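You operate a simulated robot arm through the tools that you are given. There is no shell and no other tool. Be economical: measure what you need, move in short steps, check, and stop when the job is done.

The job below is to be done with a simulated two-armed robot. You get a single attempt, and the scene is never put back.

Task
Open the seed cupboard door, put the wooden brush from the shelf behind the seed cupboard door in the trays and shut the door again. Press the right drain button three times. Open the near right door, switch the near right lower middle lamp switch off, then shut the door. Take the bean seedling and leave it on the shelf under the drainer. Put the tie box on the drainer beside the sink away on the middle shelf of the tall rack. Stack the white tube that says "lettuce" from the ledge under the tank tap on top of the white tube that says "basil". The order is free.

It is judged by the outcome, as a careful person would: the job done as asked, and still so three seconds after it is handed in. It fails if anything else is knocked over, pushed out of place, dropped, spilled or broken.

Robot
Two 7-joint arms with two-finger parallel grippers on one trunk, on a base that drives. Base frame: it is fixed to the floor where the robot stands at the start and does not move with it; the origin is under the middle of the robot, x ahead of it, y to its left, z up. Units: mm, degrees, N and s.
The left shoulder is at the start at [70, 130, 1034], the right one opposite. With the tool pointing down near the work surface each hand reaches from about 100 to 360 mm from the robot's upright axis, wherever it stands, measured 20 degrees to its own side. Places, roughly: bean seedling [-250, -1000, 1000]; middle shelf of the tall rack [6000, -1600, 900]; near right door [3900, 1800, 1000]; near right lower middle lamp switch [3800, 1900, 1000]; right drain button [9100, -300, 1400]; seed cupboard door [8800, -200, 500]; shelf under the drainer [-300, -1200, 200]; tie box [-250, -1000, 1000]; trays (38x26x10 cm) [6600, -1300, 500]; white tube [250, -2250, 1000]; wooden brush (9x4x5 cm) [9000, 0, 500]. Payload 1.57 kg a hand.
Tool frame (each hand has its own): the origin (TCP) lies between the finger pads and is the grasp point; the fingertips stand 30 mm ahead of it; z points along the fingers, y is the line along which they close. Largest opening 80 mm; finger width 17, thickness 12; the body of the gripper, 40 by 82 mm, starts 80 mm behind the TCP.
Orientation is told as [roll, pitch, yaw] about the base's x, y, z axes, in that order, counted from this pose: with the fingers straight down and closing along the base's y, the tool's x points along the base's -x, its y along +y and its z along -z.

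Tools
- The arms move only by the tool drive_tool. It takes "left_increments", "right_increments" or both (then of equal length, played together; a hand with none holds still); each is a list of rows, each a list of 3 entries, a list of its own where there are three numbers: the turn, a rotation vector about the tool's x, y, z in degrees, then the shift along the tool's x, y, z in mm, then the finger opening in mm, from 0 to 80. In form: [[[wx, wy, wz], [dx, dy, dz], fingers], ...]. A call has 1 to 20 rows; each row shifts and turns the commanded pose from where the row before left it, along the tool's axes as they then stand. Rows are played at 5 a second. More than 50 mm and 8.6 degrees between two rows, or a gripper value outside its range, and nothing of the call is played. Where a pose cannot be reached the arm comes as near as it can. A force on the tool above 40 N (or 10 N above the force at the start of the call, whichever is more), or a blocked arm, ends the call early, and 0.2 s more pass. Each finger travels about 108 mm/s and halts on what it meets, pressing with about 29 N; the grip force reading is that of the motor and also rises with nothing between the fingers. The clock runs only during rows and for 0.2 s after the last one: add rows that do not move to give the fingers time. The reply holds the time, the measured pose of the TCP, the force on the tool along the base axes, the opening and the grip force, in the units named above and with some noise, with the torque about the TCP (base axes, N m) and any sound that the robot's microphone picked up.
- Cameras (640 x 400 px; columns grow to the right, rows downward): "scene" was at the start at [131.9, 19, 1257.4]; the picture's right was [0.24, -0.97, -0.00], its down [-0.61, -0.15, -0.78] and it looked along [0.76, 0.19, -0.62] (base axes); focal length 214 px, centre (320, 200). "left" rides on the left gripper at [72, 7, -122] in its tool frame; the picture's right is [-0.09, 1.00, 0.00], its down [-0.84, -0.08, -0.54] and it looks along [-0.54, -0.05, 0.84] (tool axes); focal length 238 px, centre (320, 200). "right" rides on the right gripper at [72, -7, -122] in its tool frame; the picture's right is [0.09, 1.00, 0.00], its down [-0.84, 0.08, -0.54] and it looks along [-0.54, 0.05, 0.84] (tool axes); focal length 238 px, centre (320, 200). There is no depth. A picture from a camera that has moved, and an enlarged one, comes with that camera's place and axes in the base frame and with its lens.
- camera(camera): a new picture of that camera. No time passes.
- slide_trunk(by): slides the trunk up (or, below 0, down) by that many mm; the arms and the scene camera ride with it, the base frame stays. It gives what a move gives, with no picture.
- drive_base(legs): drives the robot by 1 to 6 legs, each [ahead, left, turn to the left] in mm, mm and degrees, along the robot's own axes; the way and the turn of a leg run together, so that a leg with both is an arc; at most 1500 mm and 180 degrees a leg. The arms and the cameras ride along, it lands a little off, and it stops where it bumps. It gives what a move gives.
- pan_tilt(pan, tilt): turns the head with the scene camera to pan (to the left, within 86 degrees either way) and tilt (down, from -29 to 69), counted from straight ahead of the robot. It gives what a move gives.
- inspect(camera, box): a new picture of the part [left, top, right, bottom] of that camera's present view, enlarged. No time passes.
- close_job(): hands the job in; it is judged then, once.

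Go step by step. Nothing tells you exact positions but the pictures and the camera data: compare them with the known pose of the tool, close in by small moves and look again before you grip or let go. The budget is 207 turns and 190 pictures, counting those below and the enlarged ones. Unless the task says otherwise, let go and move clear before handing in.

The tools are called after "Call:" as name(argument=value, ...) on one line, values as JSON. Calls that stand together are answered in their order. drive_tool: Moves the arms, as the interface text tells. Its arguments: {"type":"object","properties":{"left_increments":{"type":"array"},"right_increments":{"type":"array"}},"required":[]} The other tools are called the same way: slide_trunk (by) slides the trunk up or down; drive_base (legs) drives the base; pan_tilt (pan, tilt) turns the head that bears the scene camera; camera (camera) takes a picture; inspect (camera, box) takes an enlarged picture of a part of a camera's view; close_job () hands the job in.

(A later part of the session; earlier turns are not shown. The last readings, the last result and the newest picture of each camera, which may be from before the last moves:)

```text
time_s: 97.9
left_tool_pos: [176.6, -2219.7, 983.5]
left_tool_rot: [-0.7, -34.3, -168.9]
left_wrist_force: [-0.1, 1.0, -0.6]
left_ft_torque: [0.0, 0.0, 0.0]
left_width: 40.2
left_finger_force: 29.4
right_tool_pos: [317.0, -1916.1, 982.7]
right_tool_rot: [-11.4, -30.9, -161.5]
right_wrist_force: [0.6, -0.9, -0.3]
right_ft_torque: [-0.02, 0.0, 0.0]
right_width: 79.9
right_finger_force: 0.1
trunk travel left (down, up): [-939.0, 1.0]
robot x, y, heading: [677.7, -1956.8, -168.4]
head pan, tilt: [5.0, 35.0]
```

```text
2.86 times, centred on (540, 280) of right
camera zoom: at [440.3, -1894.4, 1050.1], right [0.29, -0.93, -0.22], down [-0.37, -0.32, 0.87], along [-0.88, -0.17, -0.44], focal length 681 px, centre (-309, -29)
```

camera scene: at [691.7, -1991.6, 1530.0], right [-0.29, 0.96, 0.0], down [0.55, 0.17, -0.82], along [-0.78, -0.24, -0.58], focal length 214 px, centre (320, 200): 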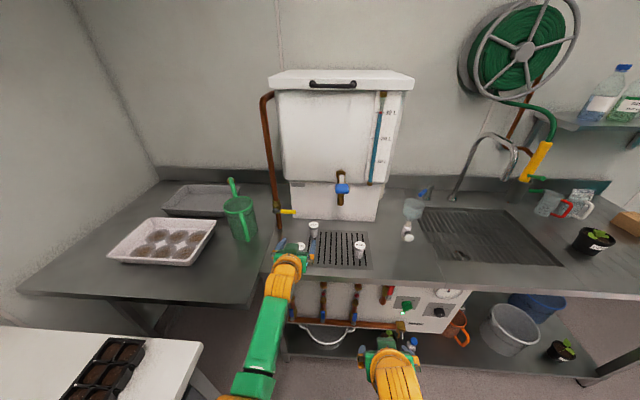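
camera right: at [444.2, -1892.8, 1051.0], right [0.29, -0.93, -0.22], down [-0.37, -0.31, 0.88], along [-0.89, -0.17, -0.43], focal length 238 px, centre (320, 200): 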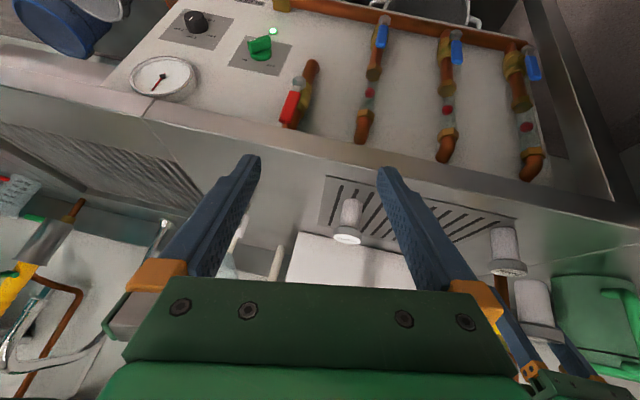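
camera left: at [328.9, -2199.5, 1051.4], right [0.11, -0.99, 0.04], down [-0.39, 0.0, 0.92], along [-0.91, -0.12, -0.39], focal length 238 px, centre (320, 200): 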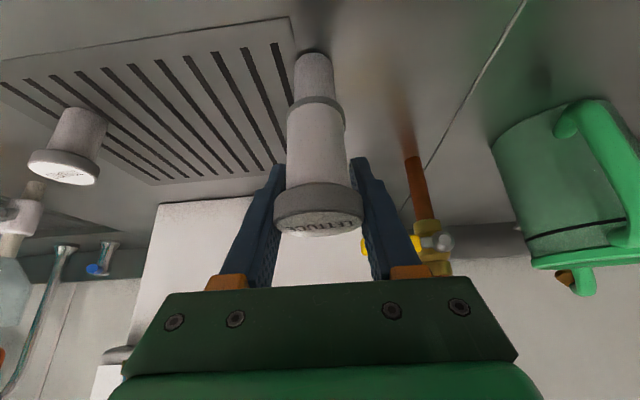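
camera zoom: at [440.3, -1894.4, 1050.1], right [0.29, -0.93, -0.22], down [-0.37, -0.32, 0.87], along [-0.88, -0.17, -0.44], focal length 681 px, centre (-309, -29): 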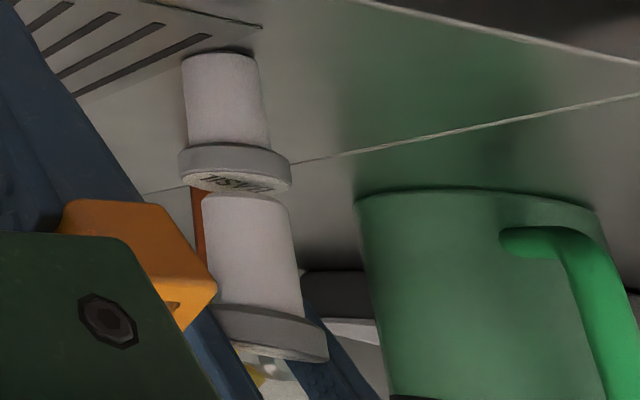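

Aligned. Lower ~9 mm to contact.

Call:
drive_tool(left_increments=[[[0, 0, 0], [1.7, 0, 2.5], 25], [[0, 0, 0], [1.7, 0, 2.5], 25], [[0, 0, 0], [0, 0, 0], 25]])

Call:
inspect(camera="right", box=[460, 210, 620, 350])

```text
time_s: 98.7
left_tool_pos: [177.0, -2219.3, 977.2]
left_tool_rot: [-0.7, -34.2, -169.0]
left_wrist_force: [0.4, -0.5, -0.9]
left_ft_torque: [-0.01, 0.01, 0.01]
left_width: 39.9
left_finger_force: 29.1
right_tool_pos: [317.1, -1917.4, 982.1]
right_tool_rot: [-11.4, -31.0, -161.6]
right_wrist_force: [0.6, 0.3, -0.2]
right_ft_torque: [0.01, 0.01, -0.05]
right_width: 80.1
right_finger_force: 0.0
trunk travel left (down, up): [-939.0, 1.0]
robot x, y, heading: [680.7, -1958.6, -168.5]
head pan, tilt: [5.0, 35.0]
```

```text
2.86 times, centred on (540, 280) of right
camera zoom: at [440.3, -1894.3, 1050.1], right [0.29, -0.93, -0.22], down [-0.37, -0.32, 0.87], along [-0.88, -0.17, -0.44], focal length 681 px, centre (-309, -29)
```

zoom: 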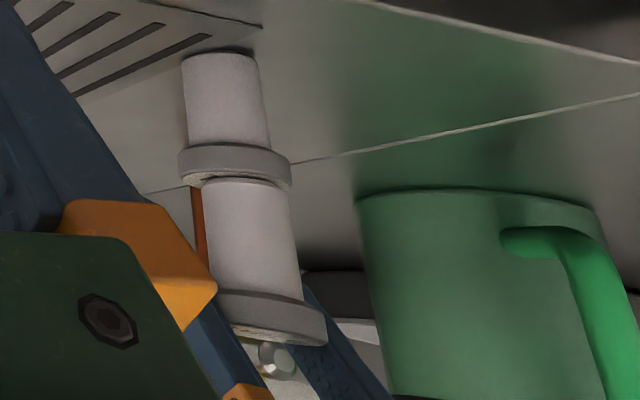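

Call:
drive_tool(left_increments=[[[0, 0, 0], [0, -1.5, 0], 25], [[0, 0, 0], [1.4, 0, 2], 25], [[0, 0, 0], [0, 0, 0], 25]])

Call:
inspect(camera="right", box=[460, 210, 620, 350])

```text
time_s: 99.5
left_tool_pos: [177.8, -2218.7, 976.1]
left_tool_rot: [-0.7, -34.3, -168.9]
left_wrist_force: [-0.4, -0.1, 3.0]
left_ft_torque: [0.02, -0.01, -0.03]
left_width: 39.9
left_finger_force: 29.3
right_tool_pos: [317.7, -1915.7, 983.6]
right_tool_rot: [-11.4, -31.1, -161.6]
right_wrist_force: [0.3, 0.7, 0.0]
right_ft_torque: [0.01, -0.02, 0.01]
right_width: 80.0
right_finger_force: 0.2
trunk travel left (down, up): [-939.0, 1.0]
robot x, y, heading: [677.6, -1963.2, -168.4]
head pan, tilt: [5.0, 35.0]
```

```text
2.86 times, centred on (540, 280) of right
camera zoom: at [440.8, -1894.0, 1050.2], right [0.29, -0.93, -0.22], down [-0.37, -0.32, 0.87], along [-0.88, -0.17, -0.44], focal length 681 px, centre (-309, -29)
```

zoom: 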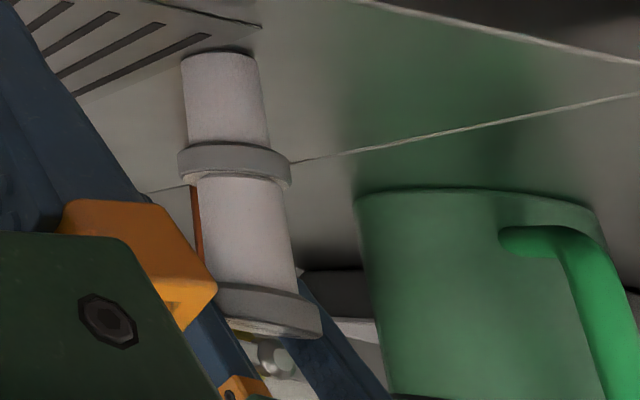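

Contact at 3 N, nicely aligned. Open and back straight away.

Call:
drive_tool(left_increments=[[[0, 0, 0], [0, 0, 0], 44], [[0, 0, 0], [0, 0, 0], 55], [[0, 0, 0], [0, 0, 0], 80], [[0, 0, 0], [0, 0, 0], 80], [[0, 0, 0], [0, 0, 0], 80]])

Call:
inspect(camera="right", box=[460, 210, 620, 350])

Call:
camera(camera="left")

```text
time_s: 100.7
left_tool_pos: [177.1, -2219.0, 974.8]
left_tool_rot: [-0.6, -34.2, -168.9]
left_wrist_force: [0.8, 0.8, 0.7]
left_ft_torque: [-0.02, 0.01, -0.03]
left_width: 80.2
left_finger_force: 0.1
right_tool_pos: [318.3, -1916.3, 982.4]
right_tool_rot: [-11.4, -31.0, -161.7]
right_wrist_force: [0.4, 1.1, -0.3]
right_ft_torque: [-0.03, 0.01, 0.02]
right_width: 80.0
right_finger_force: 0.1
trunk travel left (down, up): [-939.0, 1.0]
robot x, y, heading: [679.0, -1962.5, -168.3]
head pan, tilt: [5.0, 35.0]
```

```text
2.86 times, centred on (540, 280) of right
camera zoom: at [440.4, -1894.3, 1050.1], right [0.29, -0.93, -0.22], down [-0.37, -0.32, 0.87], along [-0.88, -0.17, -0.44], focal length 681 px, centre (-309, -29)
```

zoom: 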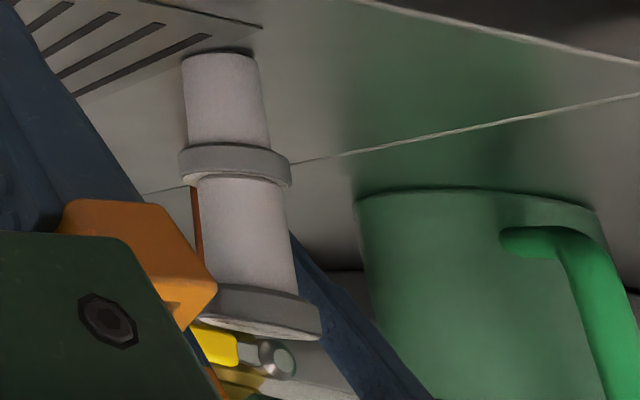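

```text
127 pictures are left
camera left: at [304.0, -2201.8, 1036.0], right [0.11, -0.99, 0.04], down [-0.39, 0.0, 0.92], along [-0.91, -0.12, -0.39], focal length 238 px, centre (320, 200)
```

left: 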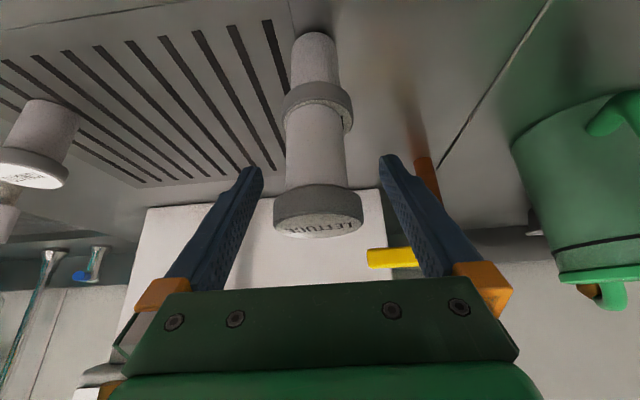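

Call:
drive_base(legs=[[-350, 0, 0]])

Call:
camera(camera="scene")

```text
time_s: 103.0
left_tool_pos: [521.4, -2147.0, 974.0]
left_tool_rot: [-0.6, -34.1, -168.9]
left_wrist_force: [-0.2, 0.2, -0.2]
left_ft_torque: [0.0, -0.03, 0.03]
left_width: 80.2
left_finger_force: 0.0
right_tool_pos: [662.1, -1846.1, 982.4]
right_tool_rot: [-11.4, -30.9, -161.7]
right_wrist_force: [-0.9, -0.4, -0.6]
right_ft_torque: [-0.01, 0.01, -0.01]
right_width: 80.2
right_finger_force: 0.0
trunk travel left (down, up): [-939.0, 1.0]
robot x, y, heading: [1026.5, -1888.2, -168.4]
head pan, tilt: [5.0, 35.0]
```

```text
126 pictures are left
camera scene: at [886.9, -1926.3, 1530.0], right [-0.29, 0.96, 0.0], down [0.55, 0.17, -0.82], along [-0.78, -0.24, -0.58], focal length 214 px, centre (320, 200)
```

scene: 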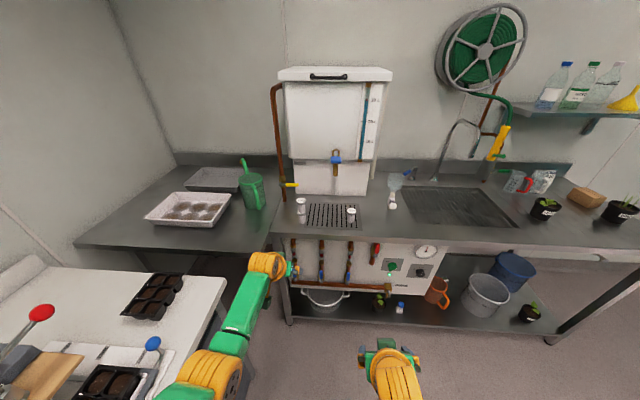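

The stack stands. Now the tie box: the wheat pot blocks it from the front, so I'll approach from the bench's right end. Driving round.

Call:
drive_base(legs=[[113, -885, 0], [113, -885, 0], [0, 0, 48]])

Call:
pan_tilt(pan=0, tilt=35)

Call:
camera(camera="scene")

```text
time_s: 114.1
left_tool_pos: [293.6, -752.4, 974.9]
left_tool_rot: [-0.5, -34.3, -121.2]
left_wrist_force: [-0.8, -0.3, 0.6]
left_ft_torque: [0.0, 0.02, 0.0]
left_width: 80.0
left_finger_force: 0.1
right_tool_pos: [165.3, -443.6, 982.3]
right_tool_rot: [-11.4, -31.0, -113.9]
right_wrist_force: [0.1, 1.1, -0.3]
right_ft_torque: [0.0, 0.01, -0.01]
right_width: 79.9
right_finger_force: 0.0
trunk travel left (down, up): [-939.0, 1.0]
robot x, y, heading: [439.0, -204.2, -120.5]
head pan, tilt: [5.0, 35.0]
```

```text
time_s: 114.8
left_tool_pos: [294.1, -752.6, 974.8]
left_tool_rot: [-0.6, -34.3, -121.3]
left_wrist_force: [-1.5, 0.3, -0.4]
left_ft_torque: [-0.02, 0.01, -0.03]
left_width: 79.9
left_finger_force: 0.0
right_tool_pos: [164.6, -445.4, 982.2]
right_tool_rot: [-11.4, -30.9, -113.9]
right_wrist_force: [0.6, -0.7, 0.5]
right_ft_torque: [-0.02, -0.01, 0.01]
right_width: 79.8
right_finger_force: 0.0
trunk travel left (down, up): [-939.0, 1.0]
robot x, y, heading: [443.0, -207.2, -120.5]
head pan, tilt: [0.0, 35.0]
```

```text
125 pictures are left
camera scene: at [368.3, -328.5, 1530.3], right [-0.86, 0.51, 0.0], down [0.29, 0.49, -0.82], along [-0.42, -0.71, -0.57], focal length 214 px, centre (320, 200)
```

scene: 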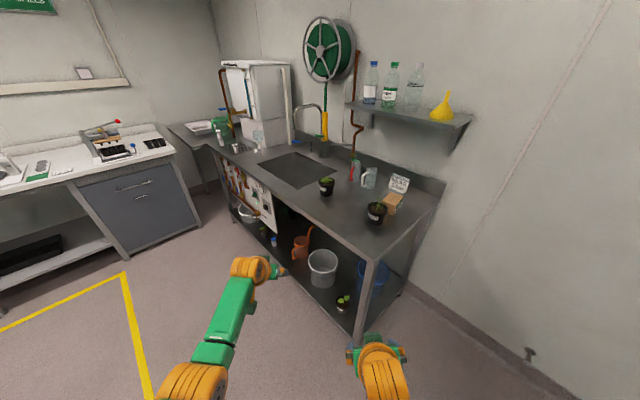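

Call:
drive_tool(left_increments=[[[0, 8.5, 0], [40, 0, -28], 80], [[0, 8.5, 0], [44, 0, -21], 80], [[0, 8.5, 0], [46, 0, -15], 80], [[0, 8.5, 0], [47, 0, -7], 80], [[0, 0, 0], [45, 0, 0], 80], [[0, 0, 0], [0, 0, 0], 80]])

```text
time_s: 116.2
left_tool_pos: [406.5, -567.5, 970.1]
left_tool_rot: [-0.6, -4.4, -121.6]
left_wrist_force: [-0.1, -0.3, 0.2]
left_ft_torque: [-0.02, -0.05, 0.03]
left_width: 80.1
left_finger_force: 0.1
left hand out of reach, approached as far as the arm can: row 4
right_tool_pos: [165.8, -444.5, 982.9]
right_tool_rot: [-11.4, -31.0, -113.9]
right_wrist_force: [1.0, -0.1, 0.6]
right_ft_torque: [0.04, -0.01, 0.0]
right_width: 80.1
right_finger_force: 0.0
trunk travel left (down, up): [-939.0, 1.0]
robot x, y, heading: [439.1, -206.9, -120.6]
head pan, tilt: [0.0, 35.0]
```

Call:
drive_tool(left_increments=[[[0, 2, 7.4], [0, 0, 0], 80], [[0, 2, 7.4], [0, 0, 0], 80], [[0, 0, 7.4], [0, 0, 0], 80], [[0, 0, 7.4], [0, 0, 0], 80], [[0, 0, 7.4], [0, 0, 0], 80], [[0, 0, 0], [0, 0, 0], 80]])

```text
time_s: 117.6
left_tool_pos: [405.8, -569.8, 972.7]
left_tool_rot: [0.2, -0.4, -158.6]
left_wrist_force: [0.4, 0.1, -0.2]
left_ft_torque: [-0.01, 0.0, 0.0]
left_width: 80.0
left_finger_force: 0.0
right_tool_pos: [164.4, -445.1, 983.6]
right_tool_rot: [-11.4, -31.1, -113.8]
right_wrist_force: [0.0, -0.9, -0.1]
right_ft_torque: [0.03, -0.05, -0.02]
right_width: 79.9
right_finger_force: 0.1
trunk travel left (down, up): [-939.0, 1.0]
robot x, y, heading: [440.1, -203.2, -120.9]
head pan, tilt: [0.0, 35.0]
```

Left hand is vertical at the right yaw. Tuck the right hand a bit, then drive towards the box, stopping short.

Call:
drive_tool(right_increments=[[[-2.8, 7, 0], [15, 0, 5], 80], [[-2.8, 7, 0], [18, 0, 5], 80], [[-2.8, 7, 0], [18, 0, 5], 80], [[-2.8, 7, 0], [20, 0, 5], 80], [[0, 0, 0], [0, 0, 0], 80]])

Call:
drive_base(legs=[[403, -684, 0], [75, 0, 0]])

Call:
camera(camera="scene")

Call:
camera(camera="left")

```text
time_s: 118.8
left_tool_pos: [405.4, -570.0, 971.2]
left_tool_rot: [0.3, -0.5, -158.5]
left_wrist_force: [-1.2, -0.6, 0.0]
left_ft_torque: [0.0, -0.01, -0.01]
left_width: 80.1
left_finger_force: 0.0
right_tool_pos: [184.9, -385.7, 938.6]
right_tool_rot: [0.0, -2.8, -116.5]
right_wrist_force: [-0.4, -0.3, 0.0]
right_ft_torque: [0.01, 0.01, 0.0]
right_width: 80.0
right_finger_force: 0.0
trunk travel left (down, up): [-939.0, 1.0]
robot x, y, heading: [438.4, -207.1, -120.3]
head pan, tilt: [0.0, 35.0]
```

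```text
time_s: 123.7
left_tool_pos: [-420.5, -628.3, 975.0]
left_tool_rot: [0.5, -0.7, -158.3]
left_wrist_force: [0.2, 1.3, 0.4]
left_ft_torque: [-0.05, 0.01, 0.02]
left_width: 79.8
left_finger_force: 0.1
right_tool_pos: [-642.9, -448.4, 940.7]
right_tool_rot: [-0.2, -3.4, -116.2]
right_wrist_force: [0.3, -0.1, -0.1]
right_ft_torque: [-0.01, 0.04, 0.04]
right_width: 79.7
right_finger_force: 0.1
trunk travel left (down, up): [-939.0, 1.0]
robot x, y, heading: [-391.0, -272.5, -120.3]
head pan, tilt: [0.0, 35.0]
```

```text
124 pictures are left
camera scene: at [-456.7, -384.8, 1531.3], right [-0.86, 0.5, 0.0], down [0.29, 0.49, -0.82], along [-0.42, -0.71, -0.57], focal length 214 px, centre (320, 200)
```

scene: 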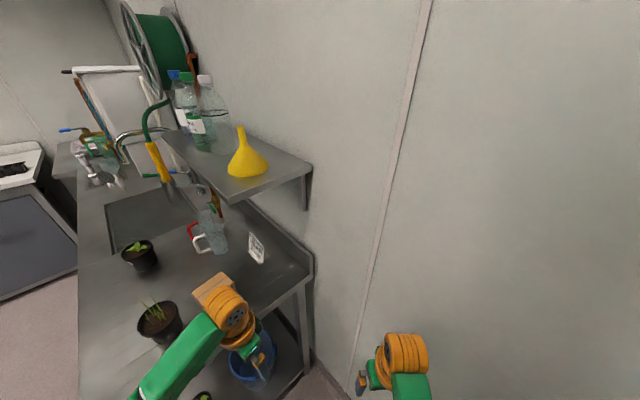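

```text
123 pictures are left
camera left: at [-349.8, -606.7, 1096.2], right [0.28, -0.96, 0.01], down [-0.8, -0.23, 0.55], along [-0.53, -0.16, -0.83], focal length 238 px, centre (320, 200)
```

left: 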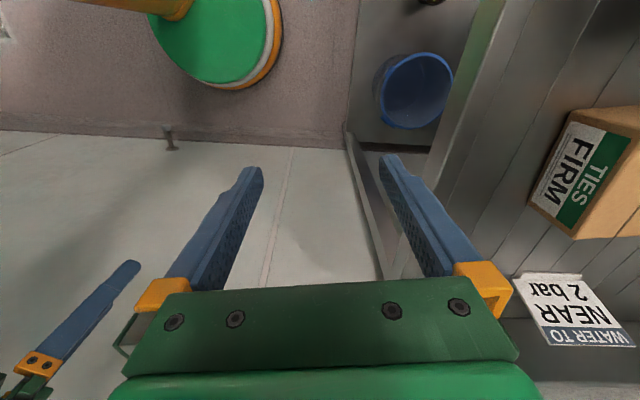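

Call:
drive_base(legs=[[150, 118, 0]])

Call:
camera(camera="left")

Call:
camera(camera="scene")

```text
time_s: 125.2
left_tool_pos: [-397.9, -820.1, 973.8]
left_tool_rot: [0.5, -0.5, -158.3]
left_wrist_force: [-0.3, 0.6, 0.4]
left_ft_torque: [-0.02, -0.01, -0.01]
left_width: 80.0
left_finger_force: 0.0
right_tool_pos: [-621.6, -638.3, 940.3]
right_tool_rot: [-0.1, -3.2, -116.2]
right_wrist_force: [-0.2, 0.2, 1.0]
right_ft_torque: [0.0, 0.01, 0.01]
right_width: 80.0
right_finger_force: 0.2
trunk travel left (down, up): [-939.0, 1.0]
robot x, y, heading: [-366.3, -459.5, -120.4]
head pan, tilt: [0.0, 35.0]
```

```text
122 pictures are left
camera left: at [-327.3, -798.0, 1095.4], right [0.28, -0.96, 0.01], down [-0.8, -0.23, 0.55], along [-0.52, -0.16, -0.84], focal length 238 px, centre (320, 200)
```

left: 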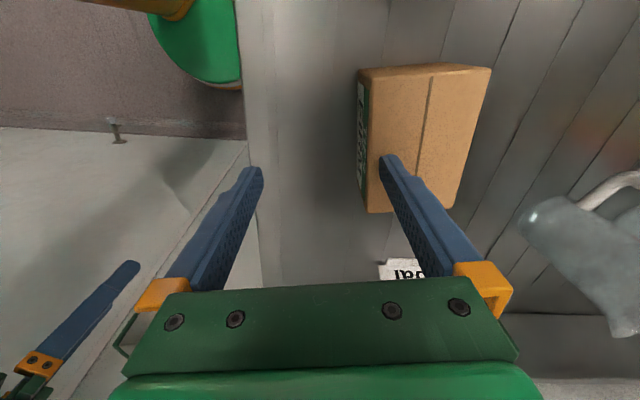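

```text
121 pictures are left
camera scene: at [-436.1, -577.3, 1530.6], right [-0.86, 0.51, 0.0], down [0.29, 0.49, -0.82], along [-0.41, -0.71, -0.57], focal length 214 px, centre (320, 200)
```

scene: 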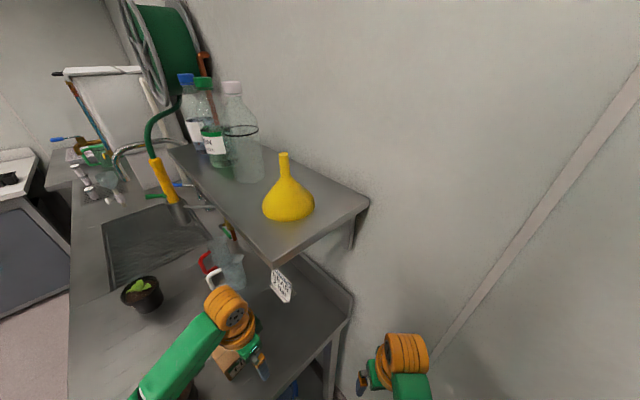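

Call:
inspect(camera="left", box=[330, 50, 510, 230])

```text
2.22 times, centred on (420, 140) of left
camera zoom: at [-327.3, -798.0, 1095.4], right [0.28, -0.96, 0.01], down [-0.8, -0.23, 0.55], along [-0.52, -0.16, -0.84], focal length 530 px, centre (98, 333)
```

zoom: 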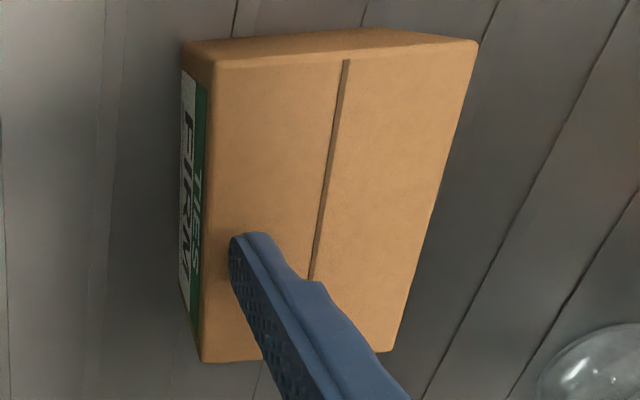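

Call:
drive_base(legs=[[46, 52, 0]])

Call:
camera(camera="left")

```text
time_s: 126.4
left_tool_pos: [-375.8, -888.9, 972.6]
left_tool_rot: [0.0, -0.8, -158.4]
left_wrist_force: [0.6, -0.1, 0.5]
left_ft_torque: [0.02, 0.04, 0.01]
left_width: 80.2
left_finger_force: 0.0
right_tool_pos: [-600.3, -706.2, 938.5]
right_tool_rot: [-0.7, -3.0, -116.2]
right_wrist_force: [0.2, -0.1, 0.7]
right_ft_torque: [0.03, 0.0, 0.0]
right_width: 80.1
right_finger_force: 0.0
trunk travel left (down, up): [-939.0, 1.0]
robot x, y, heading: [-345.1, -527.0, -120.3]
head pan, tilt: [0.0, 35.0]
stopped in leg 1: the robot was blocked; the commanded pose is now the measured one
```

```text
119 pictures are left
camera left: at [-305.1, -867.7, 1093.4], right [0.28, -0.96, 0.0], down [-0.8, -0.23, 0.55], along [-0.53, -0.16, -0.83], focal length 238 px, centre (320, 200)
```

left: 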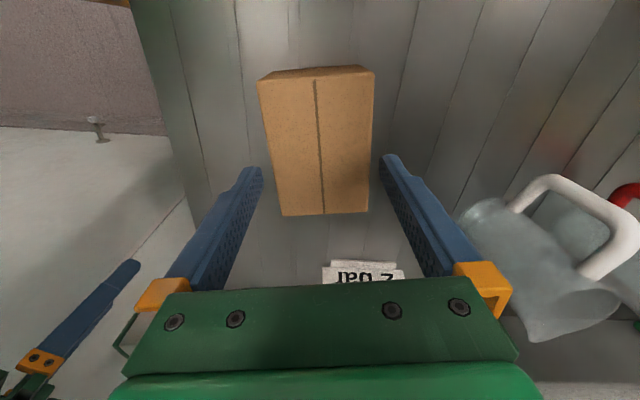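

Base just touched the bench end; box is centred between the fingers. Rotate 2°, descend halfway, check.

Call:
drive_tool(left_increments=[[[0, 0, 2.3], [2, 0, 0], 80], [[0, 0, 0], [0, 0, 15], 80], [[0, 0, 0], [0, 0, 15], 80], [[0, 0, 0], [0, 0, 0], 80]])

Call:
camera(camera="left")

```text
time_s: 127.0
left_tool_pos: [-374.6, -884.1, 969.6]
left_tool_rot: [1.1, -1.3, -160.5]
left_wrist_force: [5.1, 1.5, 23.4]
left_ft_torque: [-0.79, -0.6, -0.01]
left_width: 79.8
left_finger_force: 0.1
right_tool_pos: [-599.8, -699.3, 940.1]
right_tool_rot: [-0.5, -3.4, -116.3]
right_wrist_force: [-0.7, -0.8, 0.7]
right_ft_torque: [-0.02, 0.01, 0.01]
right_width: 79.9
right_finger_force: 0.1
trunk travel left (down, up): [-939.0, 1.0]
robot x, y, heading: [-344.1, -521.6, -120.4]
head pan, tilt: [0.0, 35.0]
stopped in row 2 (left hand): the force on the tool passed its limit at 59 N (the readings are from after the stop); the commanded pose is now the measured one
```

```text
118 pictures are left
camera left: at [-302.6, -863.7, 1089.8], right [0.25, -0.97, 0.02], down [-0.81, -0.19, 0.56], along [-0.54, -0.15, -0.83], focal length 238 px, centre (320, 200)
```

left: 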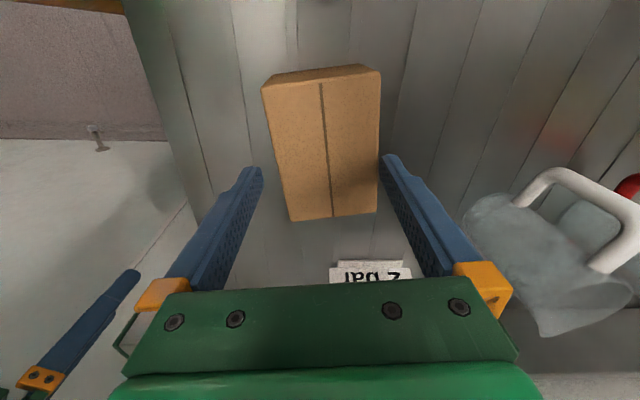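

The left finger touched the box top edge (the box is ~74 mm tall). Raise, shift 7 mm over, look again.

Call:
drive_tool(left_increments=[[[0, 0, 0], [0, 0, -8], 80], [[1, -1, 0], [5, 7, 0], 80], [[0, 0, 0], [0, 0, 0], 80]])

Call:
camera(camera="left")

```text
time_s: 127.8
left_tool_pos: [-369.5, -893.3, 974.2]
left_tool_rot: [-0.3, -2.1, -160.6]
left_wrist_force: [-0.6, -0.5, -0.2]
left_ft_torque: [-0.01, -0.03, 0.01]
left_width: 80.1
left_finger_force: 0.1
right_tool_pos: [-601.4, -702.4, 939.7]
right_tool_rot: [-0.5, -3.2, -116.1]
right_wrist_force: [-0.5, -0.5, 0.4]
right_ft_torque: [0.01, 0.04, 0.01]
right_width: 80.3
right_finger_force: 0.0
trunk travel left (down, up): [-939.0, 1.0]
robot x, y, heading: [-345.4, -526.1, -120.2]
head pan, tilt: [0.0, 35.0]
```

```text
117 pictures are left
camera left: at [-294.0, -874.1, 1093.9], right [0.24, -0.97, 0.0], down [-0.79, -0.2, 0.57], along [-0.56, -0.14, -0.82], focal length 238 px, centre (320, 200)
```

left: 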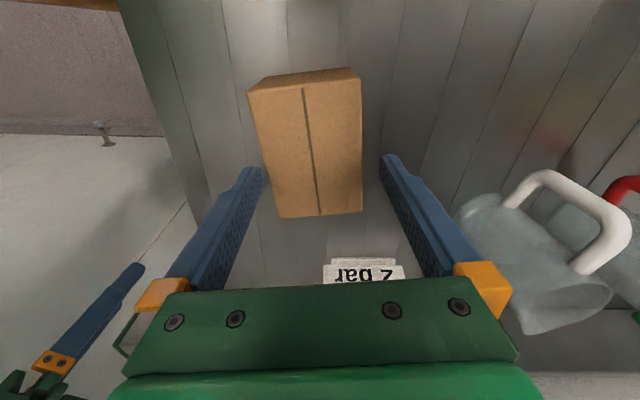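

Call:
drive_tool(left_increments=[[[0, 0, 0.7], [0, -5, 0], 80], [[0, 0, 0], [0, 0, 0], 80]])

Call:
camera(camera="left")

```text
time_s: 128.4
left_tool_pos: [-370.5, -887.4, 973.6]
left_tool_rot: [-0.2, -2.1, -161.2]
left_wrist_force: [0.6, 0.1, -0.1]
left_ft_torque: [-0.02, -0.01, 0.0]
left_width: 80.2
left_finger_force: 0.2
right_tool_pos: [-601.8, -701.8, 939.0]
right_tool_rot: [-0.5, -3.2, -116.2]
right_wrist_force: [0.3, 0.1, -0.6]
right_ft_torque: [0.02, 0.01, 0.0]
right_width: 80.0
right_finger_force: 0.1
trunk travel left (down, up): [-939.0, 1.0]
robot x, y, heading: [-341.9, -523.4, -120.4]
head pan, tilt: [0.0, 35.0]
```

```text
116 pictures are left
camera left: at [-295.6, -870.3, 1093.8], right [0.23, -0.97, 0.0], down [-0.8, -0.19, 0.57], along [-0.56, -0.13, -0.82], focal length 238 px, centre (320, 200)
```

left: 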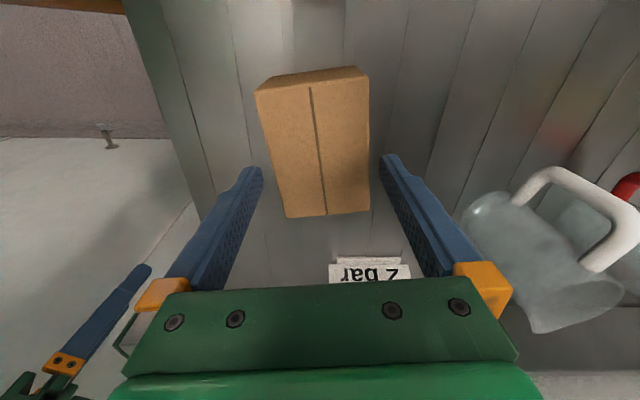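

Call:
drive_tool(left_increments=[[[0, 1, 0], [0, 0.5, 10], 80], [[0, 1, 0], [0, 0, 10], 80], [[0, 0, 0], [0, 0, 0], 80]])

Call:
camera(camera="left")

```text
time_s: 129.2
left_tool_pos: [-371.2, -889.0, 953.8]
left_tool_rot: [-0.2, -0.1, -161.3]
left_wrist_force: [-0.2, 0.3, 0.1]
left_ft_torque: [-0.01, -0.01, 0.02]
left_width: 80.1
left_finger_force: 0.1
right_tool_pos: [-601.4, -702.5, 938.9]
right_tool_rot: [-0.5, -3.1, -116.2]
right_wrist_force: [-0.2, 0.5, -0.3]
right_ft_torque: [0.02, 0.01, 0.02]
right_width: 80.1
right_finger_force: 0.0
trunk travel left (down, up): [-939.0, 1.0]
robot x, y, heading: [-342.5, -525.4, -120.5]
head pan, tilt: [0.0, 35.0]
```

```text
115 pictures are left
camera left: at [-300.3, -872.6, 1077.0], right [0.23, -0.97, 0.0], down [-0.82, -0.2, 0.54], along [-0.53, -0.12, -0.84], focal length 238 px, centre (320, 200)
```

left: 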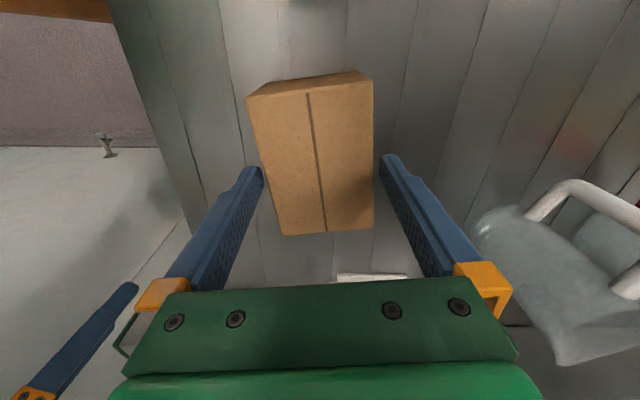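

Fingers straddle the box. Descend 45 and close.

Call:
drive_tool(left_increments=[[[0, 0, 0], [0, -0.5, 12], 80], [[0, 0, 0], [0, -0.5, 12], 80], [[0, 0, 0], [0, 0, 12], 80], [[0, 0, 0], [0, 0, 9], 80], [[0, 0, 0], [0, 0, 0], 65], [[0, 0, 0], [0, 0, 0], 55], [[0, 0, 0], [0, 0, 0], 55]])

```text
time_s: 130.8
left_tool_pos: [-371.5, -889.5, 910.3]
left_tool_rot: [-0.1, -0.2, -161.3]
left_wrist_force: [0.1, -9.2, 18.4]
left_ft_torque: [-0.85, -0.5, -0.12]
left_width: 69.7
left_finger_force: 29.0
right_tool_pos: [-600.7, -702.7, 941.1]
right_tool_rot: [-0.6, -3.2, -116.2]
right_wrist_force: [-0.6, -0.7, -0.1]
right_ft_torque: [-0.02, 0.01, 0.0]
right_width: 80.0
right_finger_force: 0.0
trunk travel left (down, up): [-939.0, 1.0]
robot x, y, heading: [-343.2, -521.7, -120.4]
head pan, tilt: [0.0, 35.0]
```

Call:
drive_tool(left_increments=[[[0, 0, 0], [0, 0, -10], 55], [[0, 0, 0], [0, 0, -10], 55], [[0, 0, 0], [0, 0, 0], 55]])

Call:
camera(camera="left")

Call:
camera(camera="scene")

```text
time_s: 131.6
left_tool_pos: [-371.6, -887.5, 928.0]
left_tool_rot: [-0.3, -0.1, -161.4]
left_wrist_force: [-0.1, -0.1, -0.5]
left_ft_torque: [0.0, 0.03, 0.01]
left_width: 69.8
left_finger_force: 29.1
right_tool_pos: [-601.8, -703.4, 939.4]
right_tool_rot: [-0.5, -3.1, -116.2]
right_wrist_force: [0.8, -0.8, 0.1]
right_ft_torque: [0.01, -0.01, 0.03]
right_width: 80.2
right_finger_force: 0.0
trunk travel left (down, up): [-939.0, 1.0]
robot x, y, heading: [-337.4, -522.4, -120.3]
head pan, tilt: [0.0, 35.0]
```

```text
114 pictures are left
camera left: at [-300.6, -871.4, 1051.5], right [0.23, -0.97, 0.0], down [-0.82, -0.2, 0.54], along [-0.53, -0.12, -0.84], focal length 238 px, centre (320, 200)
```

left: 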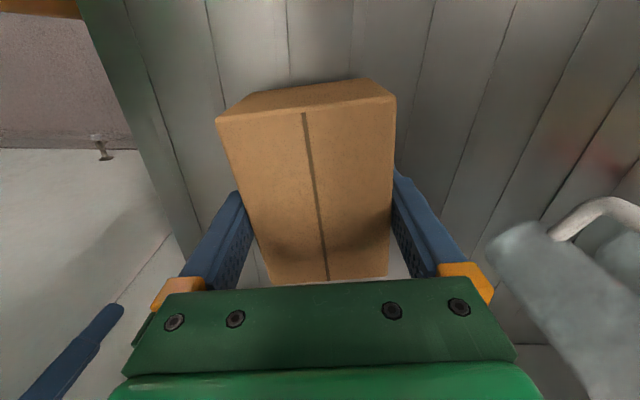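

```text
113 pictures are left
camera scene: at [-414.4, -645.0, 1530.2], right [-0.86, 0.51, 0.0], down [0.29, 0.5, -0.82], along [-0.41, -0.71, -0.57], focal length 214 px, centre (320, 200)
```

scene: 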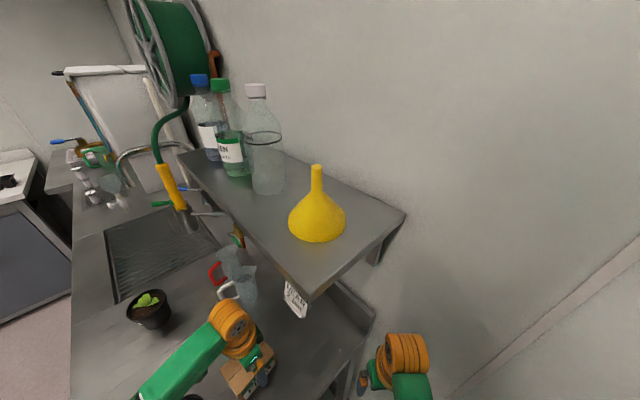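

Box is gripped and rising. Lift 45 mm more and back away along the bench's length.

Call:
drive_tool(left_increments=[[[0, 0, 0], [0, 0, -15], 55], [[0, 0, 0], [0, 0, -15], 55], [[0, 0, 0], [0, 0, -13], 55], [[0, 0, 0], [0, 0, 0], 55]])

Call:
drive_base(legs=[[-290, -273, 0]])

Call:
camera(camera="scene")

Call:
camera(camera="left")

```text
time_s: 132.6
left_tool_pos: [-370.4, -888.1, 972.5]
left_tool_rot: [-0.2, -0.1, -161.3]
left_wrist_force: [0.1, 0.3, -0.6]
left_ft_torque: [0.02, -0.02, 0.0]
left_width: 69.7
left_finger_force: 28.7
right_tool_pos: [-601.6, -704.3, 939.5]
right_tool_rot: [-0.4, -3.1, -116.3]
right_wrist_force: [0.1, 0.7, -0.5]
right_ft_torque: [0.0, 0.02, 0.02]
right_width: 79.9
right_finger_force: 0.1
trunk travel left (down, up): [-939.0, 1.0]
robot x, y, heading: [-341.7, -523.5, -120.5]
head pan, tilt: [0.0, 35.0]
```

```text
time_s: 135.1
left_tool_pos: [-457.1, -501.9, 970.7]
left_tool_rot: [-0.3, -0.1, -161.1]
left_wrist_force: [-0.4, -0.1, -1.1]
left_ft_torque: [0.03, 0.0, -0.01]
left_width: 69.7
left_finger_force: 28.6
right_tool_pos: [-688.5, -317.7, 939.4]
right_tool_rot: [-0.6, -3.1, -116.0]
right_wrist_force: [-0.1, -0.7, -0.6]
right_ft_torque: [-0.04, -0.02, -0.01]
right_width: 80.0
right_finger_force: 0.0
trunk travel left (down, up): [-939.0, 1.0]
robot x, y, heading: [-428.8, -133.2, -120.1]
head pan, tilt: [0.0, 35.0]
```

```text
112 pictures are left
camera scene: at [-501.2, -259.8, 1530.1], right [-0.86, 0.5, 0.0], down [0.29, 0.5, -0.82], along [-0.41, -0.71, -0.57], focal length 214 px, centre (320, 200)
```

scene: 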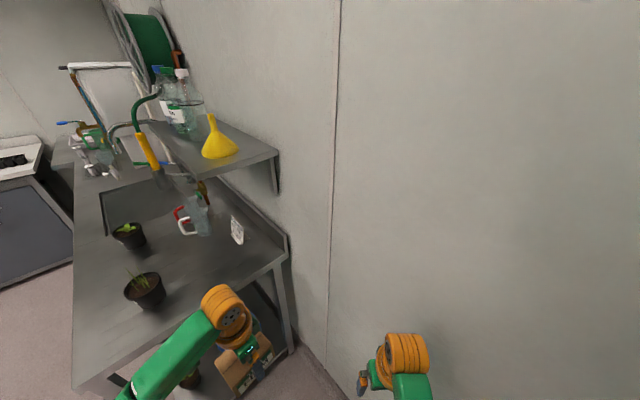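

```text
111 pictures are left
camera left: at [-386.4, -485.2, 1093.8], right [0.24, -0.97, -0.01], down [-0.81, -0.2, 0.54], along [-0.53, -0.12, -0.84], focal length 238 px, centre (320, 200)
```

left: 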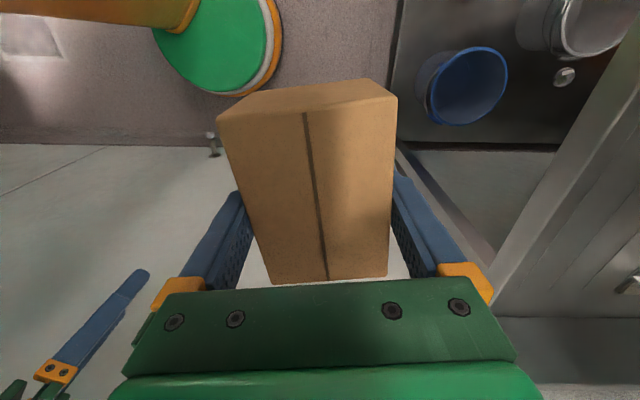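

Box secured, everything else stands. Turn to heading 0 and look ahead for the route.

Call:
drive_base(legs=[[0, 0, 120], [600, 100, 0]])

Call:
pan_tilt(pan=0, tilt=15)

Call:
camera(camera="scene")

```text
time_s: 143.5
left_tool_pos: [501.1, 110.4, 972.9]
left_tool_rot: [-0.1, -0.2, -41.8]
left_wrist_force: [-0.9, 0.7, -0.8]
left_ft_torque: [0.0, -0.01, -0.01]
left_width: 69.6
left_finger_force: 29.2
right_tool_pos: [454.4, -182.2, 939.7]
right_tool_rot: [-0.4, -3.2, 3.3]
right_wrist_force: [-0.4, 0.8, 0.6]
right_ft_torque: [-0.04, 0.02, -0.03]
right_width: 80.4
right_finger_force: 0.0
trunk travel left (down, up): [-939.0, 1.0]
robot x, y, heading: [175.4, -47.3, -0.9]
head pan, tilt: [0.0, 35.0]
```

```text
time_s: 144.3
left_tool_pos: [503.1, 109.8, 971.8]
left_tool_rot: [-0.3, -0.1, -41.9]
left_wrist_force: [0.0, 0.1, -0.2]
left_ft_torque: [0.0, 0.02, -0.06]
left_width: 69.6
left_finger_force: 28.9
right_tool_pos: [455.2, -181.2, 939.4]
right_tool_rot: [-0.6, -3.2, 3.3]
right_wrist_force: [0.2, 0.1, -0.5]
right_ft_torque: [-0.02, 0.01, -0.01]
right_width: 79.9
right_finger_force: 0.1
trunk travel left (down, up): [-939.0, 1.0]
robot x, y, heading: [171.3, -47.5, -0.6]
head pan, tilt: [0.0, 15.0]
```

```text
110 pictures are left
camera scene: at [314.2, -48.7, 1562.2], right [-0.01, -1.0, 0.0], down [-0.26, 0.0, -0.97], along [0.97, -0.01, -0.26], focal length 214 px, centre (320, 200)
```

scene: 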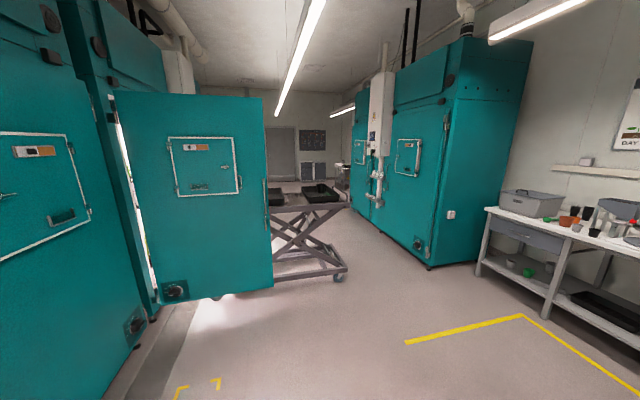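

There's an open door and a scissor trolley on the left, cabinets right; I pass between them.

Call:
drive_base(legs=[[715, -420, 0], [715, -420, 0], [0, 0, 14]])

Call:
camera(camera="scene")

```text
time_s: 153.6
left_tool_pos: [1868.7, -697.5, 972.7]
left_tool_rot: [-0.2, -0.1, -28.7]
left_wrist_force: [0.5, -0.3, -0.7]
left_ft_torque: [0.03, 0.0, 0.02]
left_width: 69.5
left_finger_force: 28.9
right_tool_pos: [1889.2, -991.9, 939.1]
right_tool_rot: [-0.4, -3.1, 16.4]
right_wrist_force: [0.4, -0.4, 0.4]
right_ft_torque: [0.01, -0.01, 0.01]
right_width: 80.2
right_finger_force: 0.1
trunk travel left (down, up): [-939.0, 1.0]
robot x, y, heading: [1579.5, -923.8, 12.1]
head pan, tilt: [0.0, 15.0]
```

```text
109 pictures are left
camera scene: at [1721.1, -894.6, 1562.2], right [0.21, -0.98, 0.0], down [-0.25, -0.05, -0.97], along [0.94, 0.21, -0.26], focal length 214 px, centre (320, 200)
```

scene: 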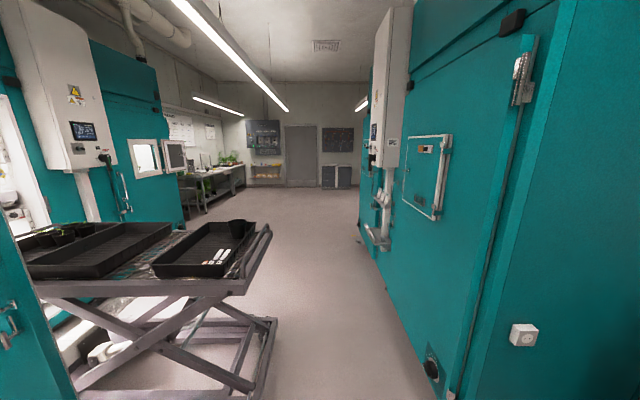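

Call:
drive_base(legs=[[1300, -140, 0], [1300, 0, 0]])

Call:
camera(camera="scene")

Call:
pan_tilt(pan=86, tilt=15)

Call:
camera(camera="scene")

```text
time_s: 166.3
left_tool_pos: [4430.8, -251.8, 972.0]
left_tool_rot: [-0.2, 0.0, -28.2]
left_wrist_force: [-0.5, -0.1, 0.0]
left_ft_torque: [0.01, -0.04, 0.03]
left_width: 69.4
left_finger_force: 29.1
right_tool_pos: [4452.6, -546.8, 940.0]
right_tool_rot: [-0.6, -3.2, 16.8]
right_wrist_force: [-0.7, -0.6, -0.6]
right_ft_torque: [-0.01, 0.01, 0.03]
right_width: 80.3
right_finger_force: 0.0
trunk travel left (down, up): [-939.0, 1.0]
robot x, y, heading: [4147.2, -486.1, 12.8]
head pan, tilt: [0.0, 15.0]
```

```text
108 pictures are left
camera scene: at [4283.7, -450.4, 1562.4], right [0.22, -0.98, 0.0], down [-0.25, -0.06, -0.97], along [0.94, 0.21, -0.26], focal length 214 px, centre (320, 200)
```

scene: 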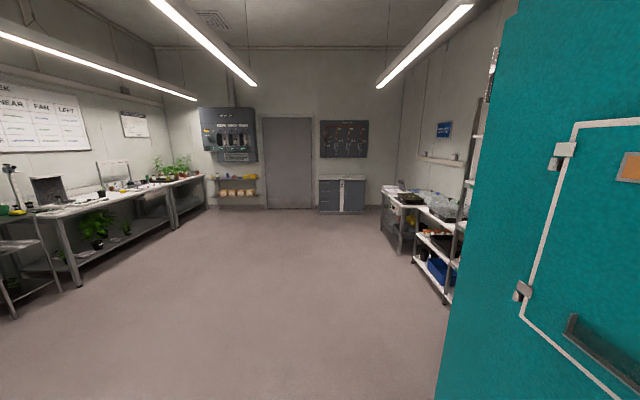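

```text
time_s: 167.9
left_tool_pos: [4432.0, -251.8, 971.4]
left_tool_rot: [-0.2, -0.2, -28.2]
left_wrist_force: [0.1, -0.8, -0.5]
left_ft_torque: [-0.01, 0.02, 0.0]
left_width: 69.5
left_finger_force: 28.4
right_tool_pos: [4452.8, -547.5, 940.1]
right_tool_rot: [-0.6, -3.1, 16.9]
right_wrist_force: [0.4, 0.4, 0.1]
right_ft_torque: [-0.01, 0.01, -0.03]
right_width: 80.0
right_finger_force: 0.0
trunk travel left (down, up): [-939.0, 1.0]
robot x, y, heading: [4147.4, -483.2, 12.6]
head pan, tilt: [85.9, 15.0]
```

```text
107 pictures are left
camera scene: at [4179.5, -378.3, 1562.3], right [0.99, 0.15, 0.0], down [0.04, -0.26, -0.97], along [-0.14, 0.95, -0.26], focal length 214 px, centre (320, 200)
```

scene: 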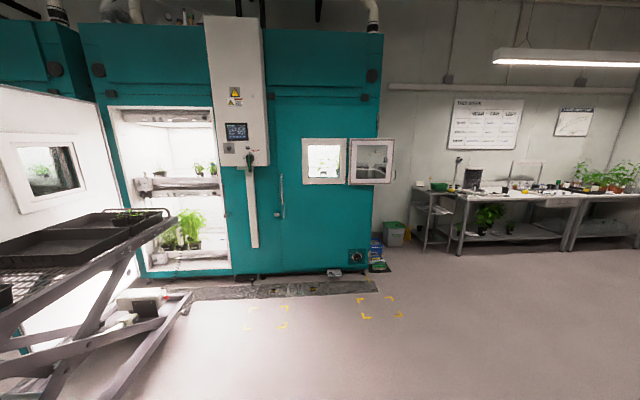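

I see the chambers left: the closed door with a vertical handle at px (280,195) matches the near right door. I read the whiteboard and the door, then go to the rack first.

Call:
inspect(camera="scene", box=[430, 80, 610, 190])

Call:
inspect(camera="scene", box=[200, 60, 400, 290])

Call:
drive_base(legs=[[1100, 0, 0]])

Call:
pan_tilt(pan=-60, tilt=25)

Call:
camera(camera="scene")

```text
3.56 times, centred on (520, 135) of scene
camera zoom: at [4179.5, -378.3, 1562.3], right [0.99, 0.15, 0.0], down [0.04, -0.26, -0.97], along [-0.14, 0.95, -0.26], focal length 763 px, centre (-391, 431)
```

zoom: 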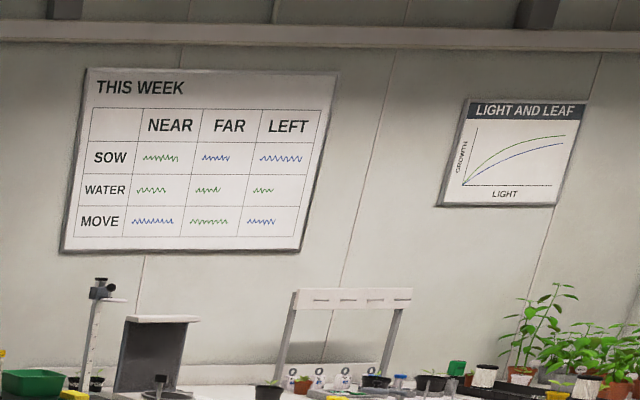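

```text
1.74 times, centred on (300, 175) of scene
camera zoom: at [4179.5, -378.3, 1562.3], right [0.99, 0.15, 0.0], down [0.04, -0.26, -0.97], along [-0.14, 0.95, -0.26], focal length 373 px, centre (355, 244)
```

zoom: 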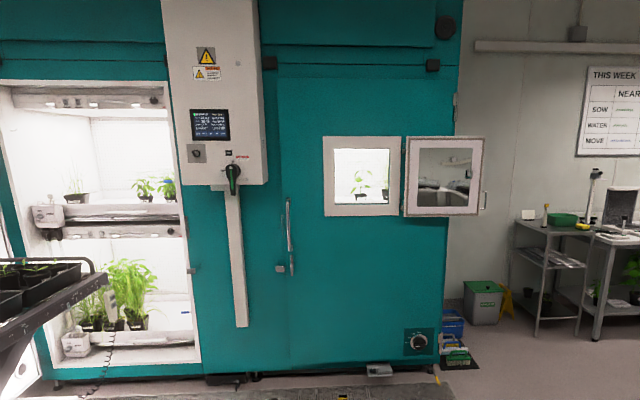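

```text
time_s: 173.6
left_tool_pos: [5505.9, -8.7, 972.3]
left_tool_rot: [-0.2, -0.2, -28.2]
left_wrist_force: [0.6, -0.2, -1.1]
left_ft_torque: [-0.02, -0.01, -0.01]
left_width: 69.5
left_finger_force: 29.2
right_tool_pos: [5529.0, -303.4, 937.9]
right_tool_rot: [-0.6, -3.2, 16.9]
right_wrist_force: [0.1, 0.0, 0.0]
right_ft_torque: [0.0, -0.01, -0.01]
right_width: 80.2
right_finger_force: 0.1
trunk travel left (down, up): [-939.0, 1.0]
robot x, y, heading: [5221.3, -235.8, 12.9]
head pan, tilt: [85.9, 15.0]
```

```text
time_s: 175.9
left_tool_pos: [5506.6, -9.3, 972.1]
left_tool_rot: [-0.2, 0.0, -28.1]
left_wrist_force: [0.0, 0.4, -0.2]
left_ft_torque: [-0.02, 0.01, -0.04]
left_width: 69.3
left_finger_force: 28.9
right_tool_pos: [5530.5, -304.7, 939.5]
right_tool_rot: [-0.6, -3.1, 16.8]
right_wrist_force: [0.3, -0.3, -0.4]
right_ft_torque: [0.0, 0.02, -0.02]
right_width: 80.1
right_finger_force: 0.0
trunk travel left (down, up): [-939.0, 1.0]
robot x, y, heading: [5221.4, -237.1, 12.7]
head pan, tilt: [-60.0, 25.0]
```

```text
104 pictures are left
camera scene: at [5332.1, -295.5, 1546.1], right [-0.73, -0.68, 0.0], down [-0.29, 0.31, -0.91], along [0.62, -0.67, -0.42], focal length 214 px, centre (320, 200)
```

scene: 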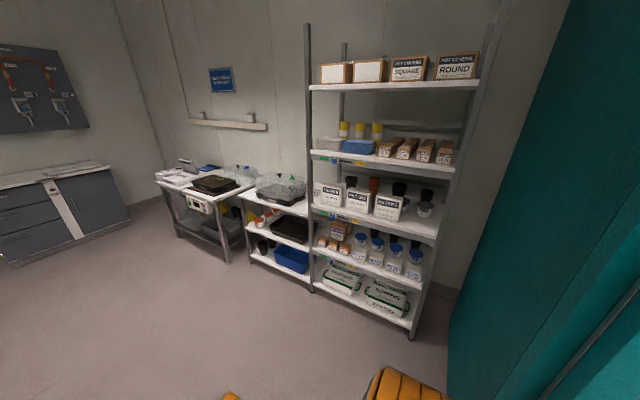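

Tall rack with five shelves on the right. Enlarge the middle shelf.

Call:
inspect(camera="scene", box=[290, 110, 490, 300])

```text
2.11 times, centred on (390, 205) of scene
camera zoom: at [5332.1, -295.5, 1546.1], right [-0.73, -0.68, 0.0], down [-0.29, 0.31, -0.91], along [0.62, -0.67, -0.42], focal length 452 px, centre (173, 190)
```

zoom: 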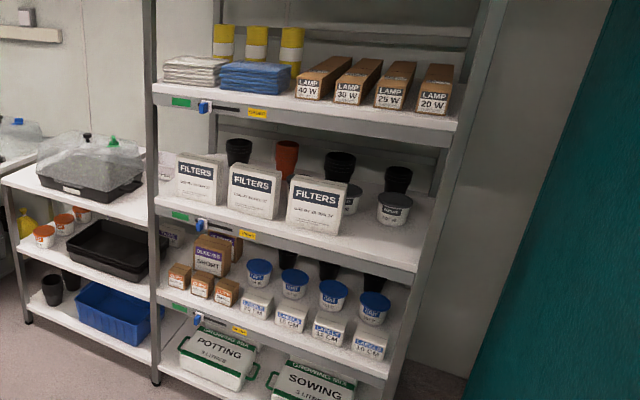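

The middle shelf has free space at its front right. I plan to approach diagonally, box long side along the shelf. Drive there.

Call:
drive_base(legs=[[381, -714, 0], [0, 0, -139]])

Call:
pan_tilt(pan=25, tilt=30)

Call:
camera(camera="scene")

```text
time_s: 185.9
left_tool_pos: [5684.7, -1209.5, 971.3]
left_tool_rot: [-0.3, -0.2, -167.0]
left_wrist_force: [-0.2, -0.3, -0.7]
left_ft_torque: [-0.01, 0.01, 0.03]
left_width: 69.4
left_finger_force: 29.4
right_tool_pos: [5473.8, -1002.6, 938.6]
right_tool_rot: [-0.6, -3.2, -121.9]
right_wrist_force: [-0.4, -0.6, 0.4]
right_ft_torque: [0.01, 0.02, -0.01]
right_width: 80.0
right_finger_force: 0.0
trunk travel left (down, up): [-939.0, 1.0]
robot x, y, heading: [5749.3, -850.7, -126.1]
head pan, tilt: [-60.0, 25.0]
```

```text
time_s: 187.5
left_tool_pos: [5683.8, -1210.2, 973.1]
left_tool_rot: [-0.1, -0.2, -166.9]
left_wrist_force: [-0.5, -0.3, -0.7]
left_ft_torque: [0.01, -0.02, -0.01]
left_width: 69.3
left_finger_force: 28.8
right_tool_pos: [5473.5, -1001.5, 937.9]
right_tool_rot: [-0.6, -3.2, -121.9]
right_wrist_force: [-1.2, 0.6, 0.6]
right_ft_torque: [-0.04, 0.03, 0.01]
right_width: 80.3
right_finger_force: 0.1
trunk travel left (down, up): [-939.0, 1.0]
robot x, y, heading: [5747.8, -853.0, -126.1]
head pan, tilt: [25.0, 30.0]
```

```text
102 pictures are left
camera scene: at [5700.2, -980.6, 1538.1], right [-0.98, 0.19, 0.0], down [0.1, 0.49, -0.87], along [-0.17, -0.85, -0.5], focal length 214 px, centre (320, 200)
```

scene: 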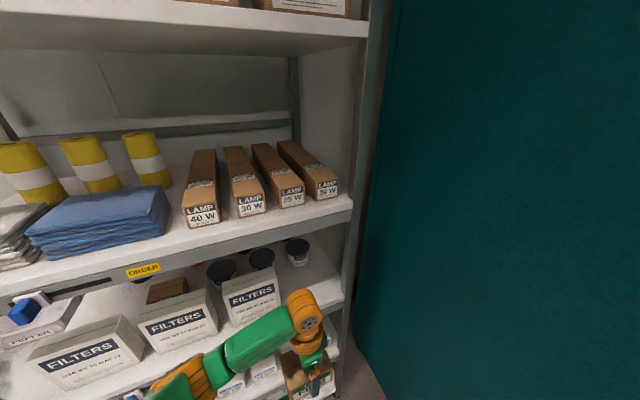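

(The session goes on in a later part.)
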